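You operate a simulated robot arm through the tools that you are given. There is no shell and no other tool. Be economical: measure what you need, move in short steps, check, and stop when the job is done.

Carry out the task below with a simulated robot arm. There is one attempt and no reset: what you move stays moved.

JOB
Tighten the bracket's clamp bolt to 40 N m, then its lock nut to 20 N m.
Fine: set the dial for each, dock the nut runner; leave the shims.

It is judged by the outcome, as a careful person would: the job done as asked, and still so three seconds after it is handed in. It fails if anything else is knocked over, pushed out of place, dropped, spilled or broken.

ROBOT AND FRAMES
A 7-joint arm with a two-finger parallel gripper, fixed in place. Base frame: the origin is at the foot of the arm, x ahead of it, y to its left, z up; the work surface is at about z = 0.856. Units: m, rad, N and s.
With the tool pointing down near the work surface it reaches from about 0.24 to 0.68 m from the base axis. Its first joint turns from -1.152 to 1.152 rad. Payload 2.4 kg.
Tool frame: the origin (TCP) lies between the finger pads and is the grasp point; the fingertips stand 0.03 m ahead of it; z points along the fingers, y is the line along which they close. The gripper opens to 0.094 m. The fingers are 0.028 m wide and 0.01 m thick; the gripper's body (0.05 by 0.096 m) begins 0.055 m behind the TCP.
Orientation is that of the tool frame in the base frame, as a unit quaternion [x, y, z, w]. With the fingers straight down and closing along the base's y, the tool's x points along the base's -x, its y along +y and its z along -z.

CONTROLS
- The arm moves only by the tool jog_arm. Its argument "deltas" is a list of rows, each a list of 7 numbers: the turn, a rotation vector about the tool's x, y, z in units of 4 degrees (1.0 is 4 degrees), then the shift along the tool's x, y, z in units of 30 mm (1.0 is 30 mm), then the finger opening in m, from 0 to 0.094. In form: [[ax, ay, az, x, y, z, grip], ...]. A call has 1 to 12 rows; each row shifts and turns the commanded pose from where the row before left it, along the tool's axes as they then stand. A call with a number of a shift or a turn outside -1 to 1 is refused whole. Each row takes 0.2 s and may step no farther than 0.05 m and 0.15 rad from the row before; otherwise, or with a gripper value out of range, the whole call is refused. A pose out of reach is approached as far as the arm can. The call stops where the force on the tool passes 40 N (or 10 N more than at its start, if that is more) or the arm is blocked; 0.2 s more then pass. Each finger travels about 0.153 m/s and halts on what it meets, pressing with about 34 N; the grip force reading is that of the motor and also rises with nothing between the fingers. The clock runs only during rows and for 0.2 s after the last one: add rows that do not move to give the fingers time. It gives the time, the measured TCP pose, the force on the tool (base axes), the opening and the grip force at its end, in the units of the frame above (readings bear some noise).
- Cameras (640 x 400 px; columns grow to the right, rows downward): "scene" is fixed at [0.0499, 0.4758, 1.4568]; the picture's right is [-0.67, -0.74, 0.00], its down [-0.33, 0.30, -0.89] and it looks along [0.66, -0.60, -0.45] (base axes); focal length 340 px, centre (320, 200). "wrist" rides on the gripper at [-0.037, 0, -0.058] in the tool frame; the picture's right is [0.00, -1.00, 0.00], its down [0.97, 0.00, -0.24] and it looks along [0.24, 0.00, 0.97] (tool axes); focal length 218 px, centre (320, 200). There is no depth. A picture from a camera that has moved, and an enlarged one, comes with that camera's place and axes in the base frame and with its lens.
- get_image(camera): a new picture of that camera. The clock stands still meanwhile.
- inspect(camera, box): a new picture of the part [left, top, right, bottom] of that camera's present view, enlarged. The clock stands still meanwhile.
- finish_job(): hands the job in; it is judged then, once.

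Work in short steps. Places have to be worked out from the pictures, the camera data and where the tool is seen: move nearer, look again, correct. Check each grasp and each placing, and mend what went wrong. You have 120 turns and 76 pictures in all, those below and enlarged ones among them. Open the gripper and draw the arm clear of the work before you hand the job in, unless the task says otherwise; then end with one line.

The tools are called as a command line: name --pt "numbers of a row" for each row, then --argument value for the rest, lists and objects as JSON in quotes. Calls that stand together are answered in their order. jog_arm: Moves the arm, as the interface text tells. Its arguments: {"type":"object","properties":{"deltas":{"type":"array","items":{"type":"array","items":{"type":"number"}}}},"required":["deltas"]} The other tools are called the same way: get_image (camera) takes a picture; inspect (camera, box) takes an enlarged picture of a part of a camera's view; finish_job () hands the job in.

At the start:

```text
t: 0.0
eef_pos: [0.3713, -0.0528, 1.2679]
ee_rot: [0.0, 1.0, 0.0, 0.001]
wrist_force: [0.5, 1.0, 0.0]
gripper_width: 0.0937
grasp_force: 0.1
```

scene: 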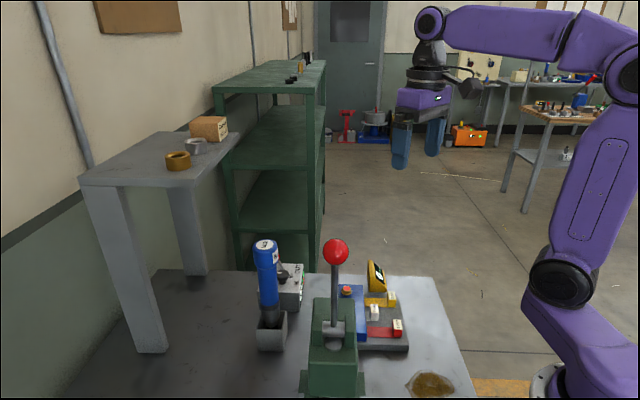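
wrist: 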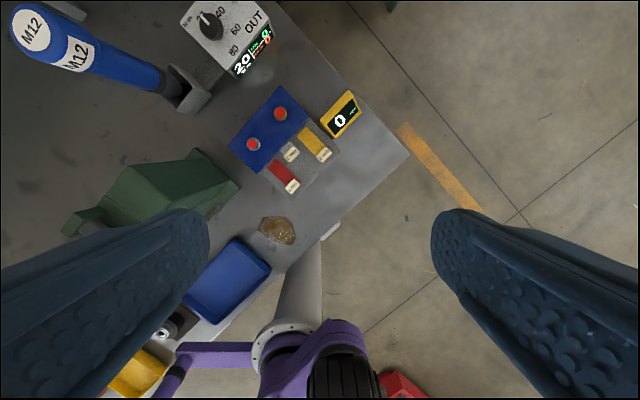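

I start by enlarging the parts of both views that show the work items.

inspect --camera "scene" --box '[220, 220, 460, 400]'

inspect --camera "wrist" --box '[0, 0, 400, 250]'

inspect --camera "wrist" --box '[170, 60, 410, 210]'

```text
2.22 times, centred on (340, 310) of scene
camera zoom: at [0.0499, 0.4758, 1.4568], right [-0.67, -0.74, 0.0], down [-0.33, 0.3, -0.89], along [0.66, -0.6, -0.45], focal length 755 px, centre (276, -44)
```

zoom: 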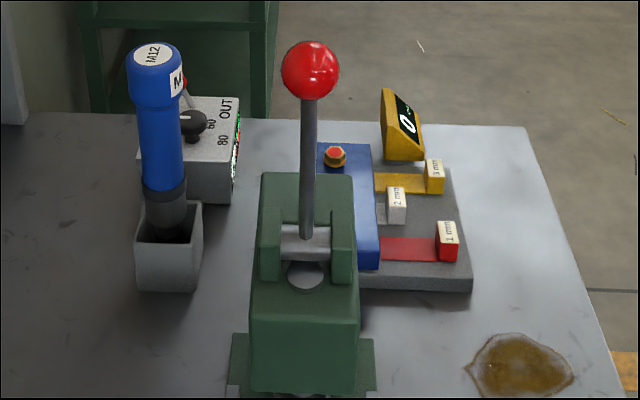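

```text
1.60 times, centred on (200, 125) of wrist
camera zoom: at [0.4068, -0.0535, 1.3243], right [0.0, -1.0, 0.0], down [-0.97, 0.0, 0.24], along [-0.24, 0.0, -0.97], focal length 349 px, centre (512, 320)
```

zoom: 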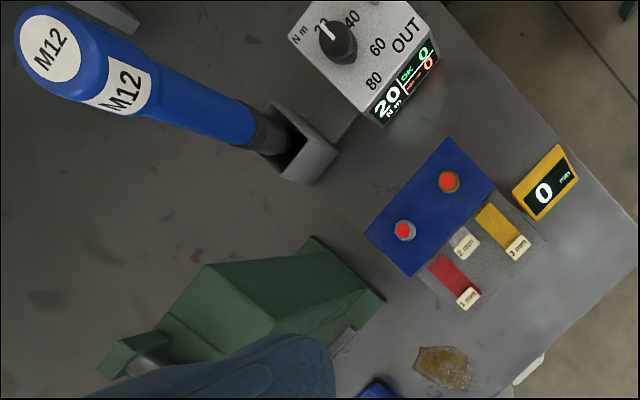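

```text
2.67 times, centred on (290, 135) of wrist
camera zoom: at [0.4068, -0.0535, 1.3243], right [0.0, -1.0, 0.0], down [-0.97, 0.0, 0.24], along [-0.24, 0.0, -0.97], focal length 582 px, centre (400, 373)
```

zoom: 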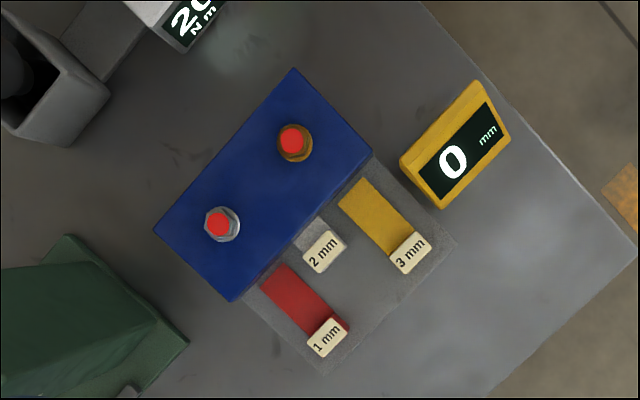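

The controller dial is near (0.58, 0.115, 0.94) and reads 20. The runner stands in its holster at about (0.505, 0.197) with its top at z 1.10, and the two fasteners are near (0.41, 0.065) and (0.46, 0.015). I move the wrist camera over this area, still well above everything, to look closer.

jog_arm --pt "0 0 0 -0.8 0.6 0.3 0.094" --pt "0 0 0 -0.8 0.6 0.3 0.094" --pt "0 0 0 -0.8 0.6 0.3 0.094" --pt "0 0 0 -0.8 0.6 0.3 0.094" --pt "0 0 0 -0.8 0.6 0.3 0.094" --pt "0 0 0 0 0 0 0.094"

get_image --camera "wrist"

```text
t: 1.4
eef_pos: [0.4896, 0.0372, 1.2221]
ee_rot: [0.0, 1.0, 0.001, 0.0]
wrist_force: [-0.5, -0.3, 0.8]
gripper_width: 0.094
grasp_force: 0.1
```

```text
70 pictures are left
camera wrist: at [0.5264, 0.0364, 1.28], right [0.0, -1.0, 0.0], down [-0.97, 0.0, 0.24], along [-0.24, 0.0, -0.97], focal length 218 px, centre (320, 200)
```

wrist: 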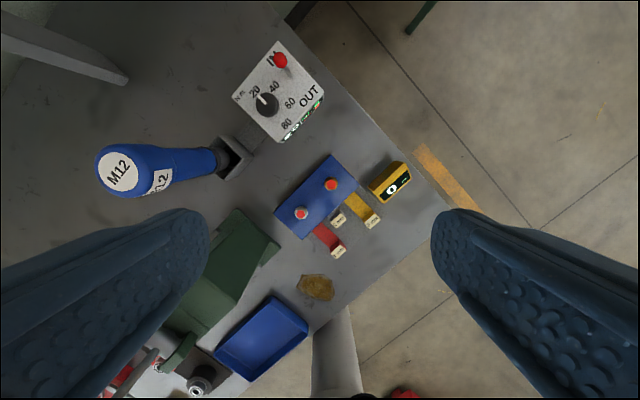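

inspect --camera "wrist" --box '[200, 30, 360, 150]'

inspect --camera "wrist" --box '[260, 145, 420, 265]'

inspect --camera "wrist" --box '[60, 250, 380, 400]'

```text
3.33 times, centred on (280, 90) of wrist
camera zoom: at [0.5264, 0.0364, 1.28], right [0.0, -1.0, 0.0], down [-0.97, 0.0, 0.24], along [-0.24, 0.0, -0.97], focal length 728 px, centre (453, 567)
```

zoom: 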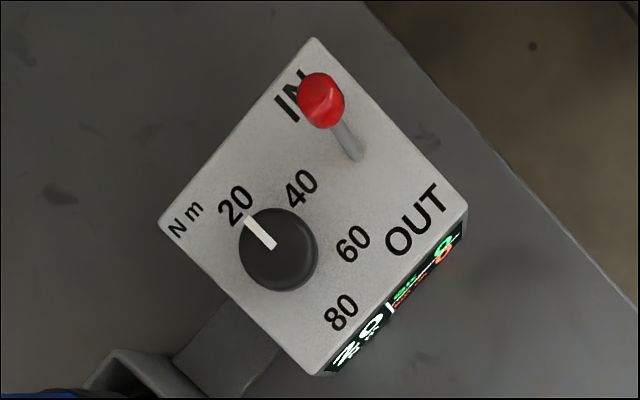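

```text
3.33 times, centred on (340, 205) of wrist
camera zoom: at [0.5264, 0.0364, 1.28], right [0.0, -1.0, 0.0], down [-0.97, 0.0, 0.24], along [-0.24, 0.0, -0.97], focal length 728 px, centre (253, 183)
```

zoom: 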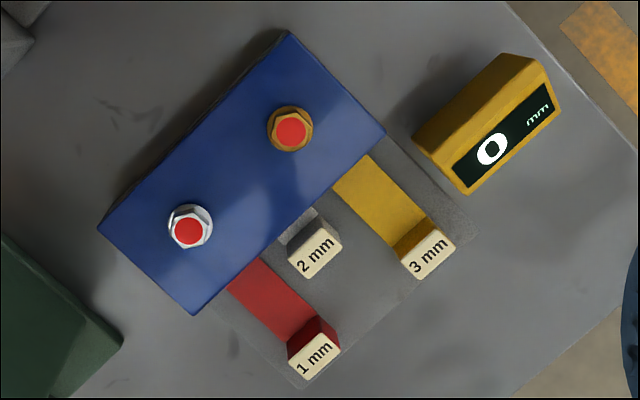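

```text
2.00 times, centred on (220, 325) of wrist
camera zoom: at [0.5264, 0.0364, 1.28], right [0.0, -1.0, 0.0], down [-0.97, 0.0, 0.24], along [-0.24, 0.0, -0.97], focal length 436 px, centre (520, -50)
```

zoom: 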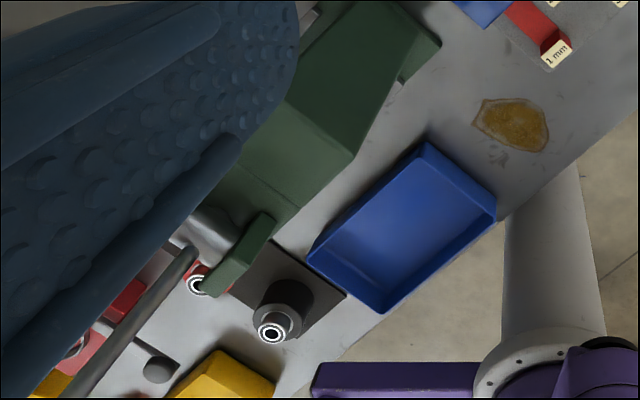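

The controller has a knob at about (0.584, 0.114) and a toggle that leans toward "IN". I go to a hover over the knob, clear of the runner, to check the alignment up close.

jog_arm --pt "0 0 0 -0.63 0.51 0.6 0.094" --pt "0 0 0 -0.63 0.51 0.6 0.094" --pt "0 0 0 -0.63 0.51 0.6 0.08" --pt "0 0 0 -0.63 0.51 0.6 0.06" --pt "0 0 0 -0.63 0.51 0.6 0.055" --pt "0 0 0 0 0 0 0.055"

get_image --camera "wrist"

get_image --camera "scene"

```text
t: 2.8
eef_pos: [0.5837, 0.1127, 1.133]
ee_rot: [0.0, 1.0, 0.0, -0.001]
wrist_force: [-0.8, -0.5, 0.0]
gripper_width: 0.0551
grasp_force: 0.0
```

```text
66 pictures are left
camera wrist: at [0.6205, 0.1122, 1.1905], right [0.0, -1.0, 0.0], down [-0.97, 0.0, 0.24], along [-0.24, 0.0, -0.97], focal length 218 px, centre (320, 200)
```

wrist: 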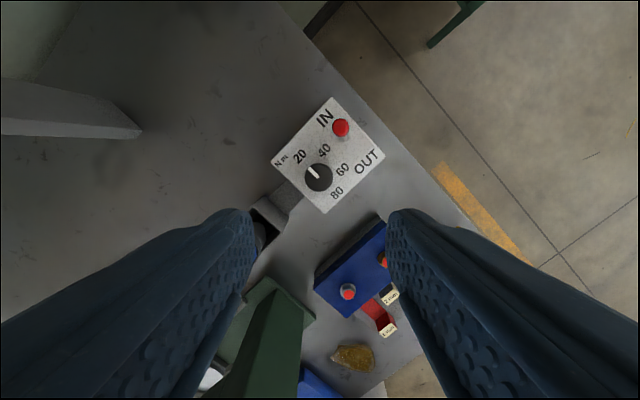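

```text
65 pictures are left
```

scene: 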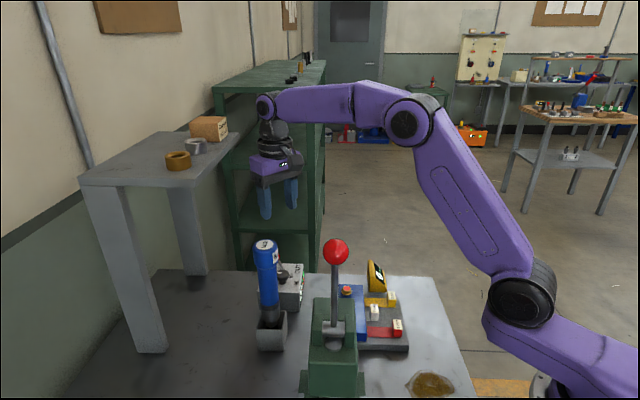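

The hover is clear of the runner. I enlarge the dial to fix the knob centre.

inspect --camera "wrist" --box '[250, 90, 410, 220]'

```text
3.08 times, centred on (330, 155) of wrist
camera zoom: at [0.6205, 0.1122, 1.1905], right [0.0, -1.0, 0.0], down [-0.97, 0.0, 0.24], along [-0.24, 0.0, -0.97], focal length 672 px, centre (289, 338)
```

zoom: 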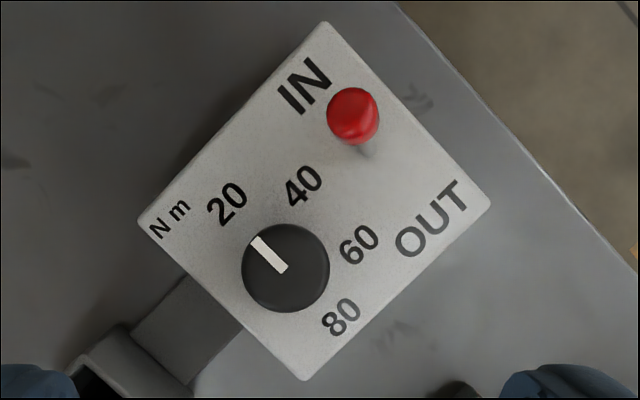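

The knob top centre works out at (0.586, 0.113), diameter about 33 mm, with its top near z 0.94. I descend with the fingers open around it, stopping with the tips about level with the knob.

jog_arm --pt "0 0 0 -0.07 0.02 0.9 0.055" --pt "0 0 0 0 0 0.9 0.055" --pt "0 0 0 0 0 0.9 0.055" --pt "0 0 0 0 0 0.9 0.055" --pt "0 0 0 0 0 0.9 0.055" --pt "0 0 0 0 0 0.9 0.055" --pt "0 0 0 0 0 0 0.055"

get_image --camera "wrist"

inspect --camera "scene" --box '[200, 130, 400, 330]'

```text
t: 4.4
eef_pos: [0.5866, 0.1139, 0.9699]
ee_rot: [-0.001, 1.0, 0.0, 0.0]
wrist_force: [0.7, -0.3, 0.0]
gripper_width: 0.0552
grasp_force: 0.0
```

```text
63 pictures are left
camera wrist: at [0.6233, 0.114, 1.0268], right [0.0, -1.0, 0.0], down [-0.97, 0.0, 0.24], along [-0.24, 0.0, -0.97], focal length 218 px, centre (320, 200)
```

wrist: 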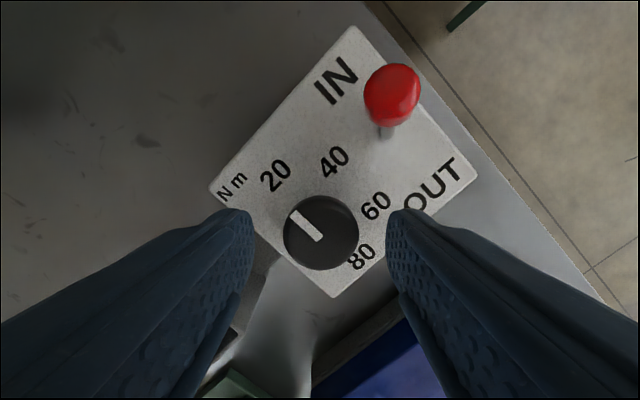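

```text
2.00 times, centred on (300, 230) of scene
camera zoom: at [0.0499, 0.4758, 1.4568], right [-0.67, -0.74, 0.0], down [-0.33, 0.3, -0.89], along [0.66, -0.6, -0.45], focal length 679 px, centre (360, 140)
```

zoom: 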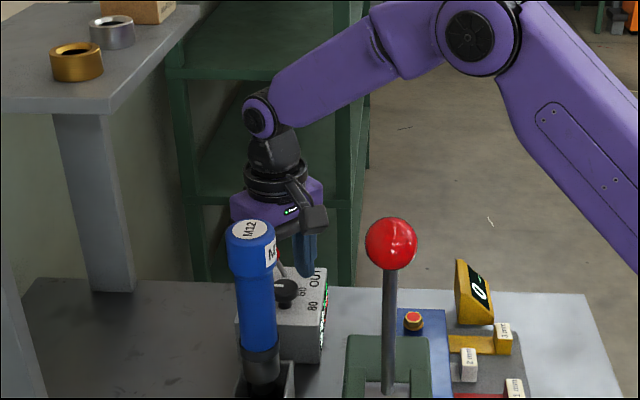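

The knob sits centred between the fingertips. I descend 14 mm more and close on it.

jog_arm --pt "0 0 0 0 0 0.25 0.055" --pt "0 0 0 0 0 0.22 0.055" --pt "0 0 0 0 0 0 0.03" --pt "0 0 0 0 0 0 0.025" --pt "0 0 0 0 0 0 0.025"

get_image --camera "wrist"

```text
t: 5.6
eef_pos: [0.5866, 0.1139, 0.9549]
ee_rot: [0.0, 1.0, -0.001, 0.0]
wrist_force: [-0.9, -1.0, 1.2]
gripper_width: 0.0334
grasp_force: 44.8
```

```text
61 pictures are left
camera wrist: at [0.6235, 0.1137, 1.0133], right [0.0, -1.0, 0.0], down [-0.97, 0.0, 0.24], along [-0.24, 0.0, -0.97], focal length 218 px, centre (320, 200)
```

wrist: 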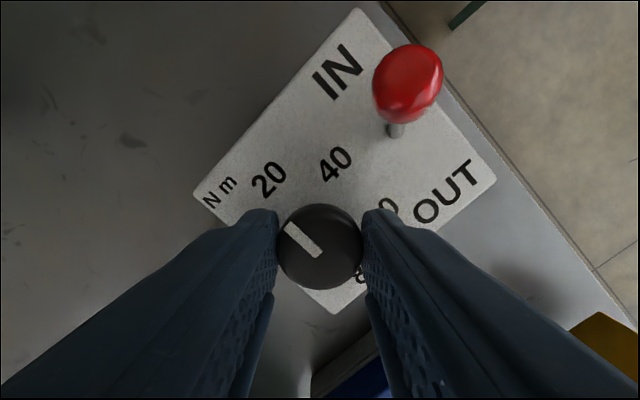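

The knob is gripped at 33 mm. I turn it clockwise by 48° and then check.

jog_arm --pt "0 0 1 0 0 0 0.025" --pt "0 0 1 0 0 0 0.025" --pt "0 0 1 0 0 0 0.025" --pt "0 0 1 0 0 0 0.025" --pt "0 0 1 0 0 0 0.025" --pt "0 0 1 0 0 0 0.025" --pt "0 0 1 0 0 0 0.025" --pt "0 0 1 0 0 0 0.025" --pt "0 0 1 0 0 0 0.025" --pt "0 0 1 0 0 0 0.025" --pt "0 0 1 0 0 0 0.025" --pt "0 0 1 0 0 0 0.025"

get_image --camera "wrist"

```text
t: 8.2
eef_pos: [0.5855, 0.1126, 0.9535]
ee_rot: [0.408, 0.913, 0.0, 0.0]
wrist_force: [-1.4, -9.1, 1.3]
gripper_width: 0.0334
grasp_force: 45.0
```

```text
60 pictures are left
camera wrist: at [0.6107, 0.0849, 1.0133], right [-0.74, -0.67, 0.0], down [-0.65, 0.72, 0.24], along [-0.16, 0.18, -0.97], focal length 218 px, centre (320, 200)
```

wrist: 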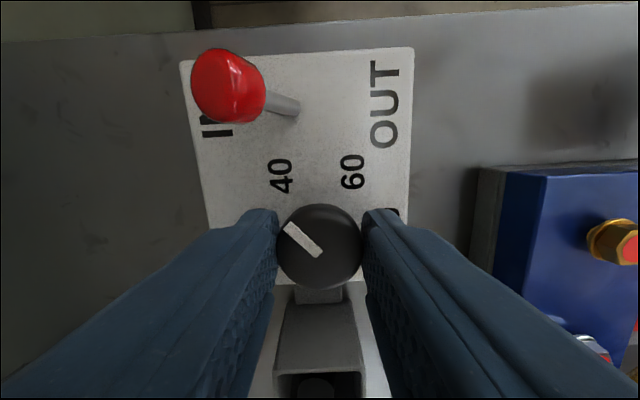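

The knob turned with the gripper without slipping. I add the remaining 12°, then release and rise to read the display.

jog_arm --pt "0 0 1 0 0 0 0.025" --pt "0 0 1 0 0 0 0.025" --pt "0 0 1 0 0 0 0.025" --pt "0 0 0 0 0 0 0.025" --pt "0 0 0 0 0 0 0.055" --pt "0 0 0 0 0 0 0.055" --pt "0 0 0 0 0 -0.8 0.055" --pt "0 0 0 0 0 -0.9 0.055" --pt "0 0 0 0 0 -0.9 0.055" --pt "0 0 0 0 0 -0.9 0.055"

get_image --camera "wrist"

```text
t: 10.4
eef_pos: [0.585, 0.115, 1.061]
ee_rot: [0.499, 0.866, 0.0, 0.0]
wrist_force: [-0.5, -0.7, 0.1]
gripper_width: 0.0552
grasp_force: 0.1
```

```text
59 pictures are left
camera wrist: at [0.6046, 0.0821, 1.1187], right [-0.87, -0.5, 0.0], down [-0.49, 0.84, 0.24], along [-0.12, 0.21, -0.97], focal length 218 px, centre (320, 200)
```

wrist: 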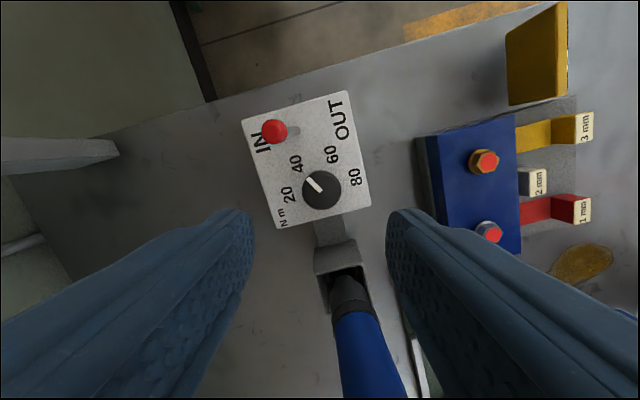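

The pointer now appears at 40. I rise while turning the wrist back, then move to where the display can be read.

jog_arm --pt "0 0 -1 0 0 -0.4 0.055" --pt "0 0 -1 0 0 -0.4 0.055" --pt "0 0 -1 0 0 -0.4 0.055" --pt "0 0 -1 0 0 -0.4 0.055" --pt "0 0 -1 0 0 -0.4 0.055" --pt "0 0 -1 0 0 -0.4 0.055" --pt "0 0 -1 0 0 -0.4 0.055" --pt "0 0 -1 0 0 -0.4 0.055" --pt "0 0 -1 0 0 -0.4 0.06" --pt "0 0 -1 0 0 -0.4 0.07" --pt "0 0 -1 0 0 -0.4 0.08" --pt "0 0 -1 0 0 -0.4 0.09"

jog_arm --pt "0 0 -1 0 0 0 0.094" --pt "0 0 -1 0 0 0 0.094" --pt "0 0 -1 0 0 0 0.094" --pt "0 0 0 0.8 -0.6 0 0.094" --pt "0 0 0 0.8 -0.6 0 0.094" --pt "0 0 0 0.8 -0.6 0 0.094" --pt "0 0 0 0.8 -0.6 0 0.094" --pt "0 0 0 0.8 -0.6 0 0.094" --pt "0 0 0 0 0 0 0.094"

inspect --camera "wrist" --box '[200, 0, 440, 150]'

inspect --camera "wrist" --box '[220, 80, 440, 230]'

```text
t: 13.0
eef_pos: [0.5876, 0.1141, 1.2027]
ee_rot: [0.104, 0.995, 0.0, 0.0]
wrist_force: [0.0, -0.5, 0.1]
gripper_width: 0.09
grasp_force: 0.2
```

```text
t: 15.0
eef_pos: [0.4671, 0.0245, 1.2034]
ee_rot: [0.0, 1.0, 0.0, 0.0]
wrist_force: [0.4, 0.4, 0.4]
gripper_width: 0.094
grasp_force: 0.0
```

```text
2.67 times, centred on (320, 75) of wrist
camera zoom: at [0.5031, 0.0239, 1.2616], right [0.0, -1.0, 0.0], down [-0.97, 0.0, 0.24], along [-0.24, 0.0, -0.97], focal length 582 px, centre (320, 533)
```

zoom: 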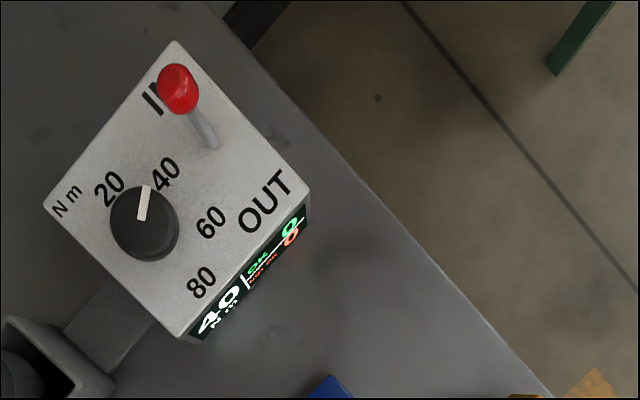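

```text
2.67 times, centred on (330, 155) of wrist
camera zoom: at [0.5031, 0.0239, 1.2616], right [0.0, -1.0, 0.0], down [-0.97, 0.0, 0.24], along [-0.24, 0.0, -0.97], focal length 582 px, centre (293, 320)
```

zoom: 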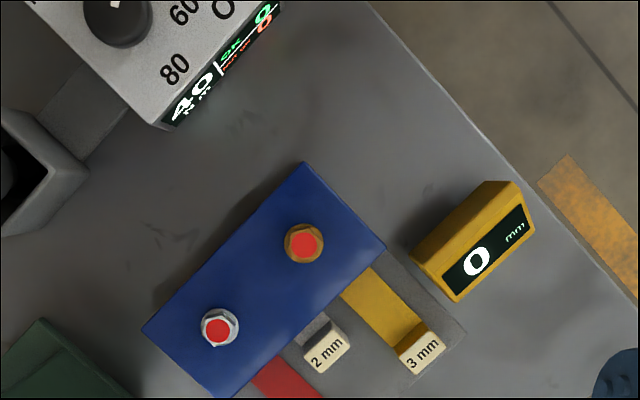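

The display reads 40 N m, with no runs counted so far. Before taking the runner I go closer to the bracket to tell the bolt from the nut.

jog_arm --pt "0 0 0 0.2 0.1 0.9 0.08" --pt "0 0 0 0.2 0.1 0.9 0.06" --pt "0 0 0 0.2 0.1 0.9 0.06" --pt "0 0 0 0.2 0.1 0.9 0.06" --pt "0 0 0 0.2 0.1 0.9 0.06" --pt "0 0 0 0 0 0 0.06"

get_image --camera "wrist"

inspect --camera "scene" --box '[320, 250, 420, 360]'

```text
t: 16.4
eef_pos: [0.4357, 0.0384, 1.0684]
ee_rot: [0.0, 1.0, 0.0, -0.001]
wrist_force: [-0.3, 0.5, -0.6]
gripper_width: 0.0598
grasp_force: 0.1
```

```text
56 pictures are left
camera wrist: at [0.4728, 0.038, 1.126], right [0.0, -1.0, 0.0], down [-0.97, 0.0, 0.24], along [-0.24, 0.0, -0.97], focal length 218 px, centre (320, 200)
```

wrist: 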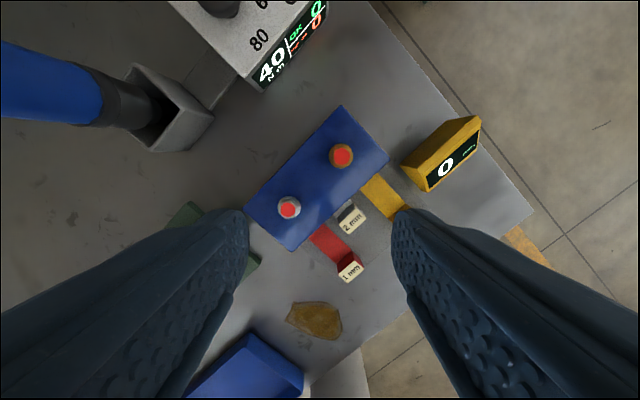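

```text
3.64 times, centred on (370, 305) of scene
camera zoom: at [0.0499, 0.4758, 1.4568], right [-0.67, -0.74, 0.0], down [-0.33, 0.3, -0.89], along [0.66, -0.6, -0.45], focal length 1235 px, centre (138, -182)
```

zoom: 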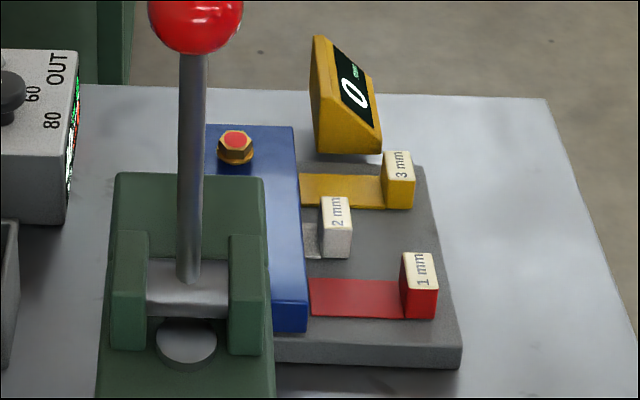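

inspect --camera "wrist" --box '[250, 130, 370, 230]'

```text
4.00 times, centred on (310, 180) of wrist
camera zoom: at [0.4728, 0.038, 1.126], right [0.0, -1.0, 0.0], down [-0.97, 0.0, 0.24], along [-0.24, 0.0, -0.97], focal length 873 px, centre (360, 280)
```

zoom: 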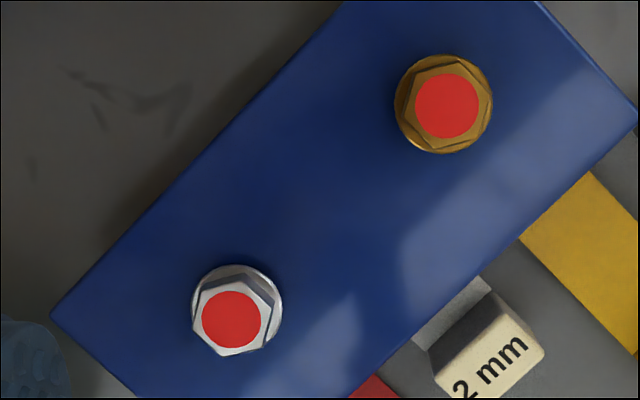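

Both are flanged hex heads, so the top view does not tell them apart. I pull back toward the base and tilt the wrist to see them from the side.

jog_arm --pt "0 0 0 0.8 -0.2 0 0.06" --pt "0 0 0 0.8 -0.2 0 0.06" --pt "0 0 0 0.8 -0.2 0 0.06" --pt "0 0 0 0.8 -0.2 0 0.06" --pt "0 0 0 0 0 0 0.06"

jog_arm --pt "0 -1 0 0 0 0 0.06" --pt "0 -1 0 0 0 0 0.06" --pt "0 -1 0 0 0 0 0.06" --pt "0 -1 0 0 0 0 0.06" --pt "0 -1 0 0 0 0 0.06" --pt "0 -1 0 0 0 0 0.06" --pt "0 -1 0 0 0 0 0.06" --pt "0 -1 0 0 0 0 0.06" --pt "0 -1 0 0 0 0 0.06" --pt "0 -1 0 0 0 0 0.06" --pt "0 -1 0 0 0 0 0.06" --pt "0 -1 0 0 0 0 0.06"

get_image --camera "wrist"

```text
t: 17.6
eef_pos: [0.3408, 0.0142, 1.0703]
ee_rot: [-0.001, 1.0, 0.001, 0.001]
wrist_force: [0.2, -0.4, -0.1]
gripper_width: 0.0601
grasp_force: 0.0
```

```text
t: 20.2
eef_pos: [0.3468, 0.011, 1.069]
ee_rot: [-0.001, 0.928, -0.007, 0.373]
wrist_force: [-0.7, -0.2, 0.8]
gripper_width: 0.0602
grasp_force: 0.0
out of reach, approached as far as the arm can: row 5
```

```text
53 pictures are left
camera wrist: at [0.3321, 0.0117, 1.1359], right [0.0, -1.0, 0.01], down [-0.87, 0.0, -0.5], along [0.5, -0.01, -0.87], focal length 218 px, centre (320, 200)
```

wrist: 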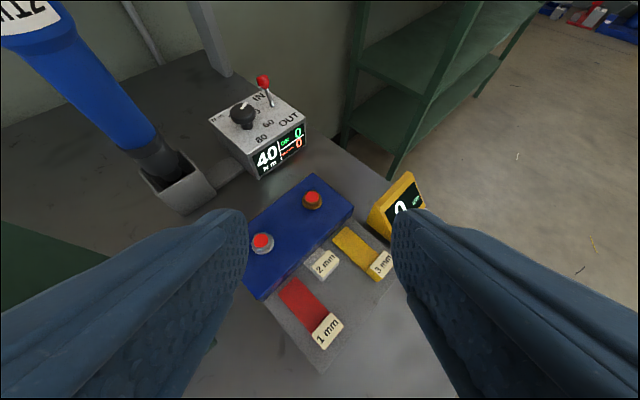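

inspect --camera "wrist" --box '[240, 170, 360, 270]'

inspect --camera "wrist" --box '[0, 0, 320, 220]'

```text
4.00 times, centred on (300, 220) of wrist
camera zoom: at [0.3321, 0.0117, 1.1359], right [0.0, -1.0, 0.01], down [-0.87, 0.0, -0.5], along [0.5, -0.01, -0.87], focal length 873 px, centre (400, 120)
```

zoom: 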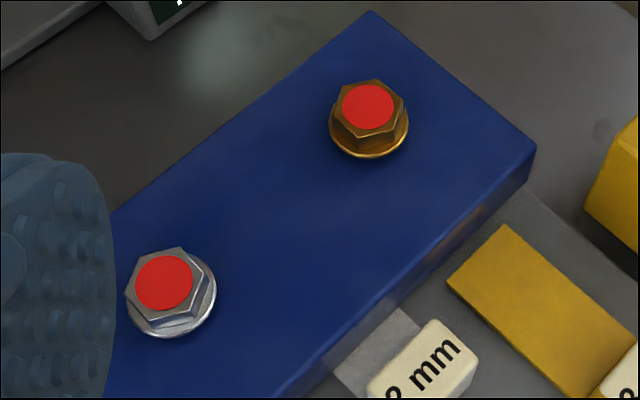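

```text
1.82 times, centred on (160, 110) of wrist
camera zoom: at [0.3321, 0.0117, 1.1359], right [0.0, -1.0, 0.01], down [-0.87, 0.0, -0.5], along [0.5, -0.01, -0.87], focal length 397 px, centre (611, 364)
```

zoom: 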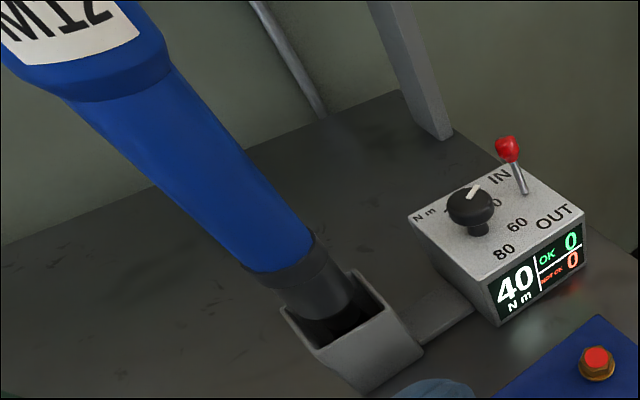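

The steel flanged hex, top near (0.410, 0.071, 0.914), is the clamp bolt. The brass one, near (0.463, 0.018, 0.915), is the lock nut. I straighten the wrist and rise, then go above the runner with the fingers open.

jog_arm --pt "0 1 0 0 0 0 0.06" --pt "0 1 0 0 0 0 0.06" --pt "0 1 0 0 0 0 0.06" --pt "0 1 0 0 0 0 0.06" --pt "0 1 0 0 0 0 0.06" --pt "0 1 0 0 0 0 0.06" --pt "0 1 0 0 0 0 0.06" --pt "0 1 0 0 0 0 0.06" --pt "0 1 0 0 0 0 0.06" --pt "0 1 0 0 0 0 0.06" --pt "0 1 0 0 0 0 0.07" --pt "0 1 0 0 0 0 0.08"

jog_arm --pt "0 0 0 0 0 -1 0.094" --pt "0 0 0 0 0 -1 0.094" --pt "0 0 0 0 0 -1 0.094" --pt "0 0 0 -0.3 0 -1 0.094" --pt "0 0 0 -0.8 0.8 -1 0.094" --pt "0 0 0 -0.85 1 -0.6 0.094" --pt "0 0 0 -0.85 1 0 0.094" --pt "0 0 0 -0.85 1 0 0.094" --pt "0 0 0 -0.85 1 0 0.094" --pt "0 0 0 -0.85 1 0 0.094" --pt "0 0 0 0 0 0 0.094"

get_image --camera "wrist"

get_image --camera "scene"

```text
t: 22.8
eef_pos: [0.3462, 0.0113, 1.0698]
ee_rot: [0.003, 0.999, -0.007, -0.037]
wrist_force: [0.2, -0.2, 0.5]
gripper_width: 0.0803
grasp_force: 0.1
```

```text
t: 25.2
eef_pos: [0.5212, 0.1853, 1.2233]
ee_rot: [0.004, 0.999, -0.007, -0.037]
wrist_force: [0.0, -0.4, 0.2]
gripper_width: 0.094
grasp_force: 0.0
```

```text
50 pictures are left
camera wrist: at [0.5624, 0.1861, 1.2783], right [-0.01, -1.0, 0.01], down [-0.95, 0.01, 0.31], along [-0.31, -0.01, -0.95], focal length 218 px, centre (320, 200)
```

wrist: 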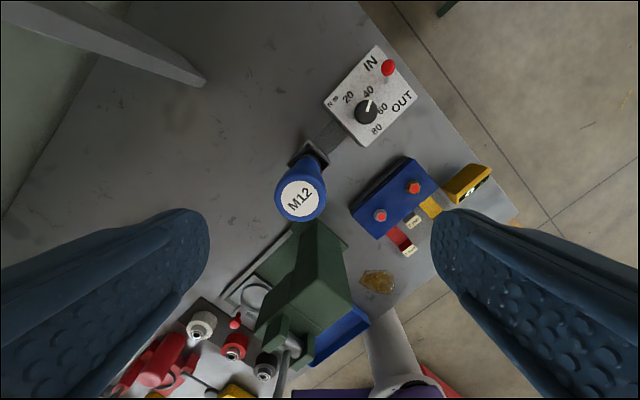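

```text
49 pictures are left
```

scene: 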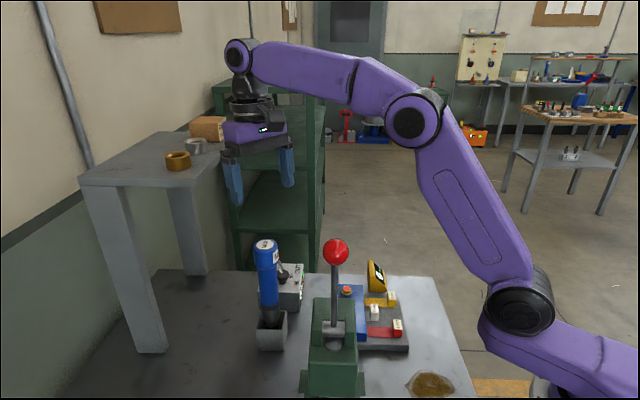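

The wrist is left about 4° over-tilted, so I correct that. The runner cap centre computes to (0.5055, 0.2005), and I align over it.

jog_arm --pt "-0.2 -1 -0.11 0 0 0 0.094" --pt "0 -0.06 0 0.52 0.51 0 0.094" --pt "0 0 0 0 0 0.7 0.094" --pt "0 0 0 0 0 0 0.094"

get_image --camera "wrist"

```text
t: 26.2
eef_pos: [0.5034, 0.2017, 1.2033]
ee_rot: [-0.001, 1.0, 0.0, 0.001]
wrist_force: [-0.5, -0.1, 0.0]
gripper_width: 0.0941
grasp_force: 0.1
```

```text
48 pictures are left
camera wrist: at [0.5408, 0.2009, 1.2606], right [0.0, -1.0, 0.0], down [-0.97, 0.0, 0.24], along [-0.24, 0.0, -0.97], focal length 218 px, centre (320, 200)
```

wrist: 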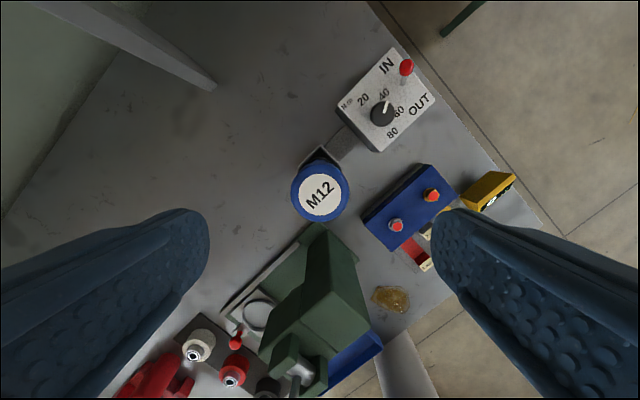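

The cap is centred in y and about 4 mm further in x. I shift slightly and descend around the cap to TCP z 1.065.

jog_arm --pt "0 0 0 -0.12 0 0.9 0.094" --pt "0 0 0 0 0 0.9 0.094" --pt "0 0 0 0 0 0.9 0.094" --pt "0 0 0 0 0 0.9 0.094" --pt "0 0 0 0 0 0.9 0.094" --pt "0 0 0 0 0 0 0.094"

get_image --camera "wrist"

inspect --camera "scene" --box '[200, 180, 360, 360]'

```text
t: 27.6
eef_pos: [0.5067, 0.2012, 1.0642]
ee_rot: [-0.001, 1.0, 0.001, 0.001]
wrist_force: [-0.4, -0.3, 0.6]
gripper_width: 0.094
grasp_force: 0.0
```

```text
47 pictures are left
camera wrist: at [0.5437, 0.2009, 1.1224], right [0.0, -1.0, 0.0], down [-0.97, 0.0, 0.24], along [-0.24, 0.0, -0.97], focal length 218 px, centre (320, 200)
```

wrist: 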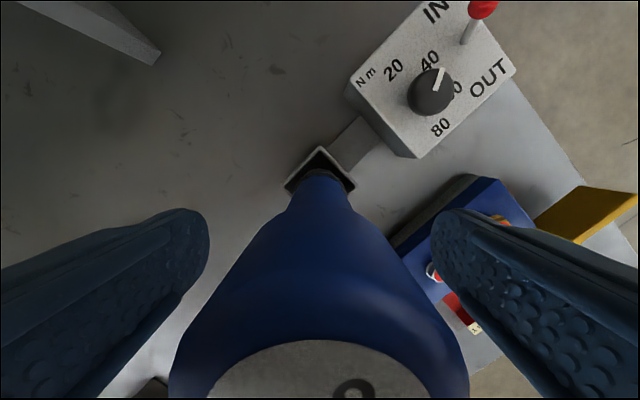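

```text
2.22 times, centred on (280, 270) of scene
camera zoom: at [0.0499, 0.4758, 1.4568], right [-0.67, -0.74, 0.0], down [-0.33, 0.3, -0.89], along [0.66, -0.6, -0.45], focal length 755 px, centre (409, 44)
```

zoom: 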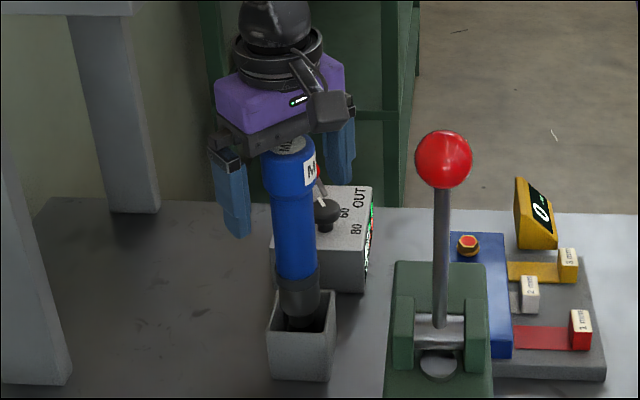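

The fingers straddle the cap with the palm just above it. I close on it.

jog_arm --pt "0 0 0 0 0 0 0.07" --pt "0 0 0 0 0 0 0.045" --pt "0 0 0 0 0 0 0.03" --pt "0 0 0 0 0 0 0.03" --pt "0 0 0 0 0 0 0.03"

inspect --camera "scene" --box '[200, 180, 360, 360]'

```text
t: 28.8
eef_pos: [0.5076, 0.2013, 1.0641]
ee_rot: [0.0, 1.0, 0.0, 0.002]
wrist_force: [-0.3, 1.3, -0.2]
gripper_width: 0.0459
grasp_force: 33.6
```

```text
2.22 times, centred on (280, 270) of scene
camera zoom: at [0.0499, 0.4759, 1.4568], right [-0.67, -0.74, 0.0], down [-0.33, 0.3, -0.89], along [0.66, -0.6, -0.45], focal length 755 px, centre (409, 44)
```

zoom: 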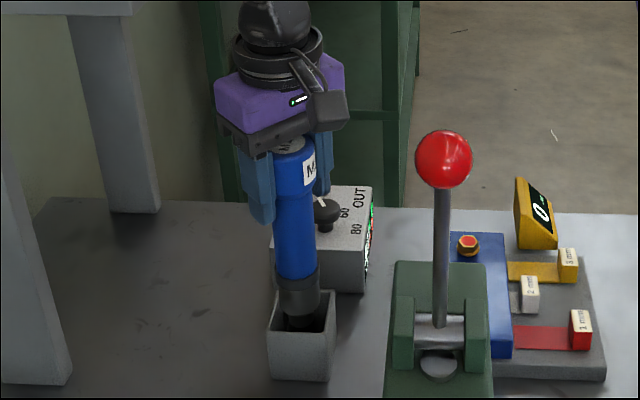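

Gripped at 46 mm. I lift straight up 0.12 m out of the holster and look.

jog_arm --pt "0 0 0 0 0 -0.4 0.03" --pt "0 0 0 0 0 -0.7 0.03" --pt "0 0 0 0 0 -0.7 0.03" --pt "0 0 0 0 0 -0.7 0.03" --pt "0 0 0 0 0 -0.7 0.03" --pt "0 0 0 0 0 -0.7 0.03" --pt "0 0 0 0 0 0 0.03"

get_image --camera "scene"

get_image --camera "wrist"

```text
t: 30.4
eef_pos: [0.5061, 0.2006, 1.1838]
ee_rot: [-0.001, 1.0, -0.001, 0.001]
wrist_force: [0.3, 0.2, -5.1]
gripper_width: 0.0456
grasp_force: 33.8
```

```text
44 pictures are left
```

scene: 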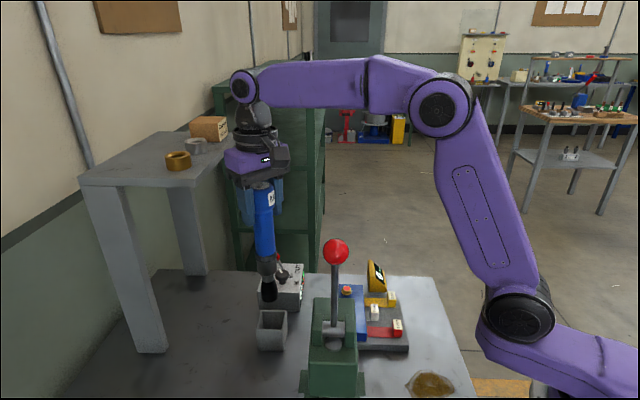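

```text
43 pictures are left
camera wrist: at [0.5427, 0.2011, 1.2424], right [0.0, -1.0, 0.0], down [-0.97, 0.0, 0.24], along [-0.24, 0.0, -0.97], focal length 218 px, centre (320, 200)
```

wrist: 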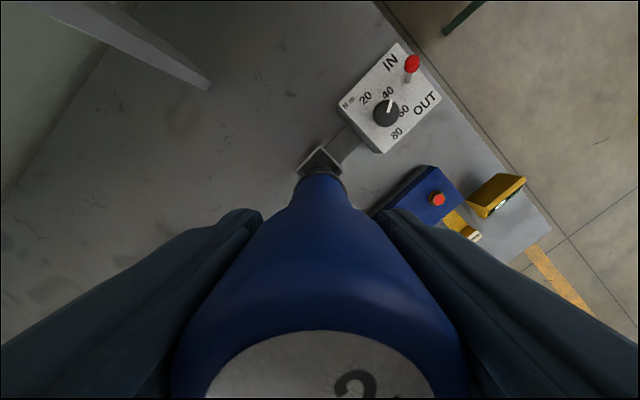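

Out of the holster. I enlarge to see the runner's length and whether it hangs vertical.

inspect --camera "scene" --box '[210, 160, 330, 310]'

```text
2.67 times, centred on (270, 235) of scene
camera zoom: at [0.05, 0.4759, 1.4568], right [-0.67, -0.74, 0.0], down [-0.33, 0.3, -0.89], along [0.66, -0.6, -0.45], focal length 906 px, centre (453, 107)
```

zoom: 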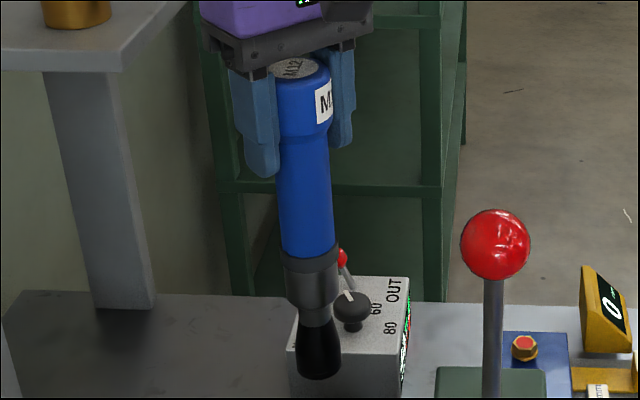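

The runner hangs vertical, with its tip about 0.21 m below the TCP. I carry it at height to above the steel bolt, going along y first so it stays clear of the green press.

jog_arm --pt "0 0 0 0 -0.5 -0.3 0.03" --pt "0 0 0 0 -0.95 -0.3 0.03" --pt "0 0 0 0 -0.95 0 0.03" --pt "0 0 0 0.3 -0.95 0 0.03" --pt "0 0 0 0.95 -0.55 0 0.03" --pt "0 0 0 0.95 -0.42 0 0.03" --pt "0 0 0 0.95 0 0 0.03" --pt "0 0 0 0.06 0 0 0.03" --pt "0 0 0 0 0 0 0.03"

get_image --camera "scene"

get_image --camera "wrist"

```text
t: 32.4
eef_pos: [0.4091, 0.0699, 1.202]
ee_rot: [-0.001, 1.0, 0.0, 0.002]
wrist_force: [0.1, 0.2, -4.7]
gripper_width: 0.0456
grasp_force: 34.0
```

```text
41 pictures are left
```

scene: 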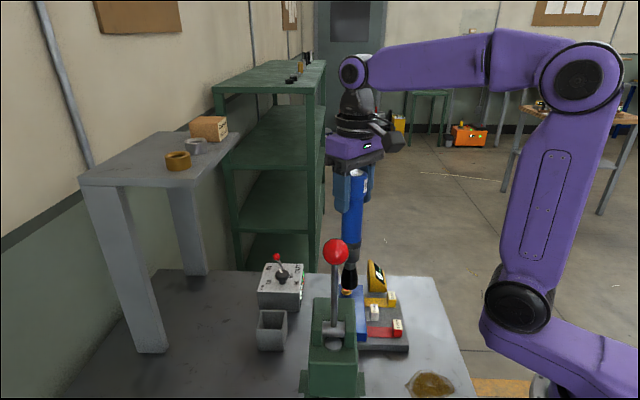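

```text
40 pictures are left
camera wrist: at [0.4469, 0.0713, 1.2597], right [0.0, -1.0, 0.0], down [-0.97, 0.0, 0.24], along [-0.24, 0.0, -0.97], focal length 218 px, centre (320, 200)
```

wrist: 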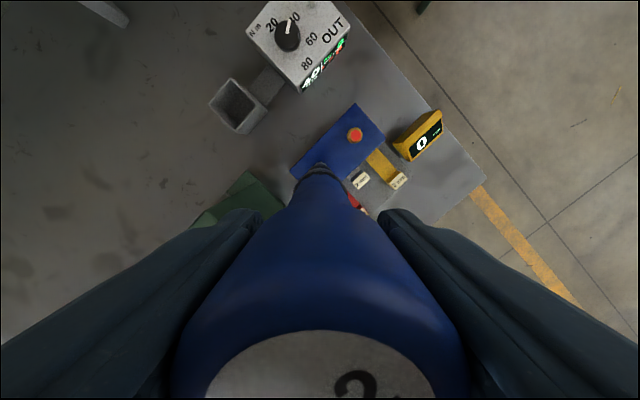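

The bolt is hidden under the runner, as expected. I descend 55 mm to bring the socket just above the head, then check from the scene camera.

jog_arm --pt "0 0 0 -0.02 0.03 0.6 0.03" --pt "0 0 0 0 0 0.6 0.03" --pt "0 0 0 0 0 0.6 0.03" --pt "0 0 0 0 0 0 0.03"

inspect --camera "scene" --box '[310, 220, 430, 350]'

inspect --camera "wrist" --box '[250, 90, 410, 240]'

```text
t: 33.4
eef_pos: [0.4102, 0.0726, 1.1485]
ee_rot: [-0.002, 1.0, 0.0, 0.001]
wrist_force: [-0.6, -0.3, -5.9]
gripper_width: 0.0455
grasp_force: 33.7
```

```text
3.08 times, centred on (370, 285) of scene
camera zoom: at [0.05, 0.4759, 1.4568], right [-0.67, -0.74, 0.0], down [-0.33, 0.3, -0.89], along [0.66, -0.6, -0.45], focal length 1045 px, centre (166, -62)
```

zoom: 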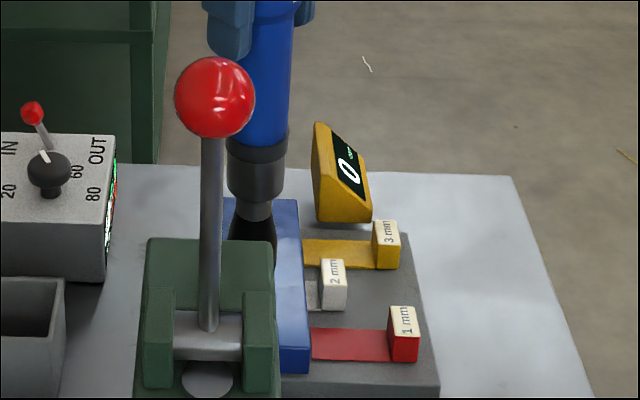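

```text
2.67 times, centred on (330, 165) of wrist
camera zoom: at [0.4468, 0.0725, 1.2054], right [0.0, -1.0, 0.0], down [-0.97, 0.0, 0.24], along [-0.24, 0.0, -0.97], focal length 582 px, centre (293, 293)
```

zoom: 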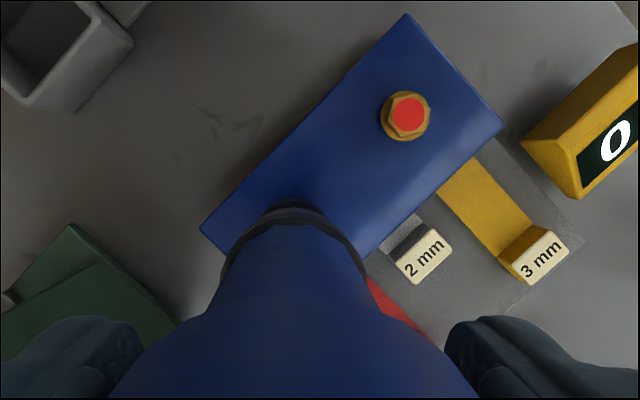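

The brass nut measures in the same place as before, so the runner alignment over the steel bolt stands. I lower slowly, watching the force.

jog_arm --pt "0 0 0 0 -0.03 0.15 0.03" --pt "0 0 0 0 0 0.15 0.03" --pt "0 0 0 0 0 0.15 0.03" --pt "0 0 0 0 0 0.15 0.03" --pt "0 0 0 0 0 0.15 0.03" --pt "0 0 0 0 0 0.1 0.03"

inspect --camera "scene" --box '[250, 220, 430, 350]'

```text
t: 34.8
eef_pos: [0.4114, 0.0705, 1.1217]
ee_rot: [0.0, 1.0, 0.0, 0.001]
wrist_force: [-0.4, 0.2, -5.3]
gripper_width: 0.0456
grasp_force: 33.8
```

```text
3.08 times, centred on (340, 285) of scene
camera zoom: at [0.05, 0.4759, 1.4568], right [-0.67, -0.74, 0.0], down [-0.33, 0.3, -0.89], along [0.66, -0.6, -0.45], focal length 1045 px, centre (258, -62)
```

zoom: 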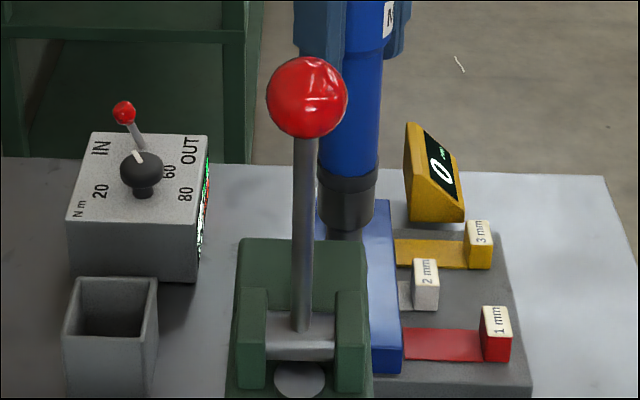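

No contact yet. I continue down in 3 mm steps.

jog_arm --pt "0 0 0 0.02 0 0.1 0.03" --pt "0 0 0 0 0 0.1 0.03" --pt "0 0 0 0 0 0.1 0.03" --pt "0 0 0 0 0 0.1 0.03" --pt "0 0 0 0 0 0.1 0.03" --pt "0 0 0 0 0 0.1 0.03"

get_image --camera "wrist"

```text
t: 36.2
eef_pos: [0.4117, 0.0723, 1.1053]
ee_rot: [-0.002, 1.0, 0.001, 0.003]
wrist_force: [-2.6, -1.2, 32.3]
gripper_width: 0.0456
grasp_force: 34.0
```

```text
36 pictures are left
camera wrist: at [0.4475, 0.0714, 1.1629], right [0.0, -1.0, 0.0], down [-0.97, 0.0, 0.23], along [-0.23, 0.0, -0.97], focal length 218 px, centre (320, 200)
```

wrist: 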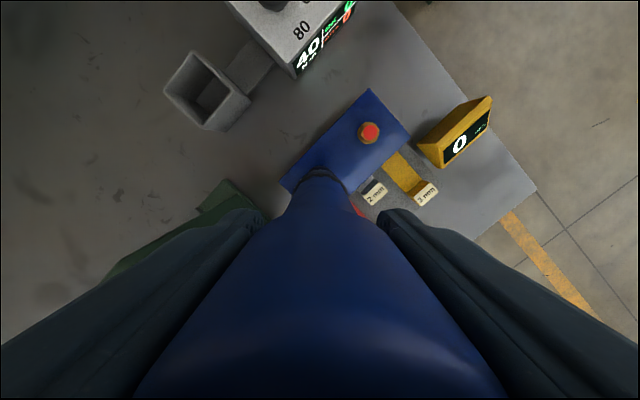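

Contact: it is pressing with about 37 N. I read the controller's counters.

inspect --camera "wrist" --box '[270, 0, 370, 80]'

```text
5.00 times, centred on (320, 40) of wrist
camera zoom: at [0.4475, 0.0714, 1.1629], right [0.0, -1.0, 0.0], down [-0.97, 0.0, 0.23], along [-0.23, 0.0, -0.97], focal length 1091 px, centre (320, 1000)
```

zoom: 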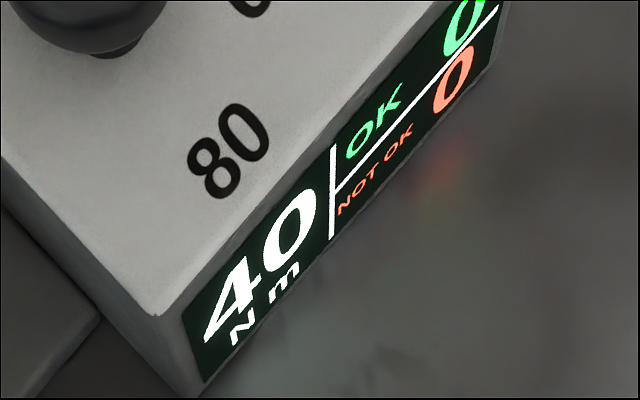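

Still 0/0. I hold the pressure for a couple of seconds in case a run takes time.

jog_arm --pt "0 0 0 0 0 0 0.03" --pt "0 0 0 0 0 0 0.03" --pt "0 0 0 0 0 0 0.03" --pt "0 0 0 0 0 0 0.03" --pt "0 0 0 0 0 0 0.03" --pt "0 0 0 0 0 0 0.03" --pt "0 0 0 0 0 0 0.03" --pt "0 0 0 0 0 0 0.03"

inspect --camera "wrist" --box '[270, 0, 370, 80]'

```text
t: 38.0
eef_pos: [0.4112, 0.0713, 1.1029]
ee_rot: [0.0, 1.0, 0.001, 0.001]
wrist_force: [2.5, 2.4, 18.6]
gripper_width: 0.0456
grasp_force: 33.7
```

```text
5.00 times, centred on (320, 40) of wrist
camera zoom: at [0.4472, 0.0714, 1.1621], right [0.0, -1.0, 0.0], down [-0.97, 0.0, 0.24], along [-0.24, 0.0, -0.97], focal length 1091 px, centre (320, 1000)
```

zoom: 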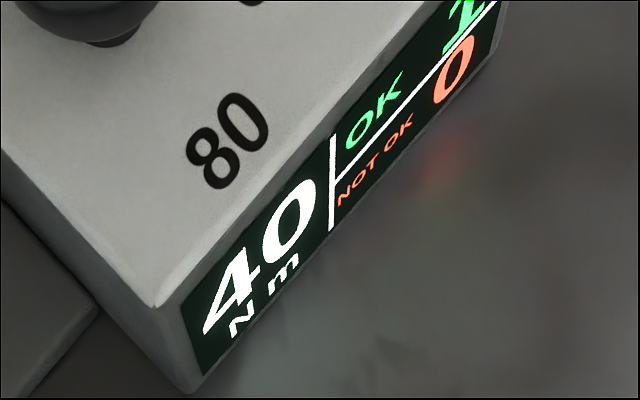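

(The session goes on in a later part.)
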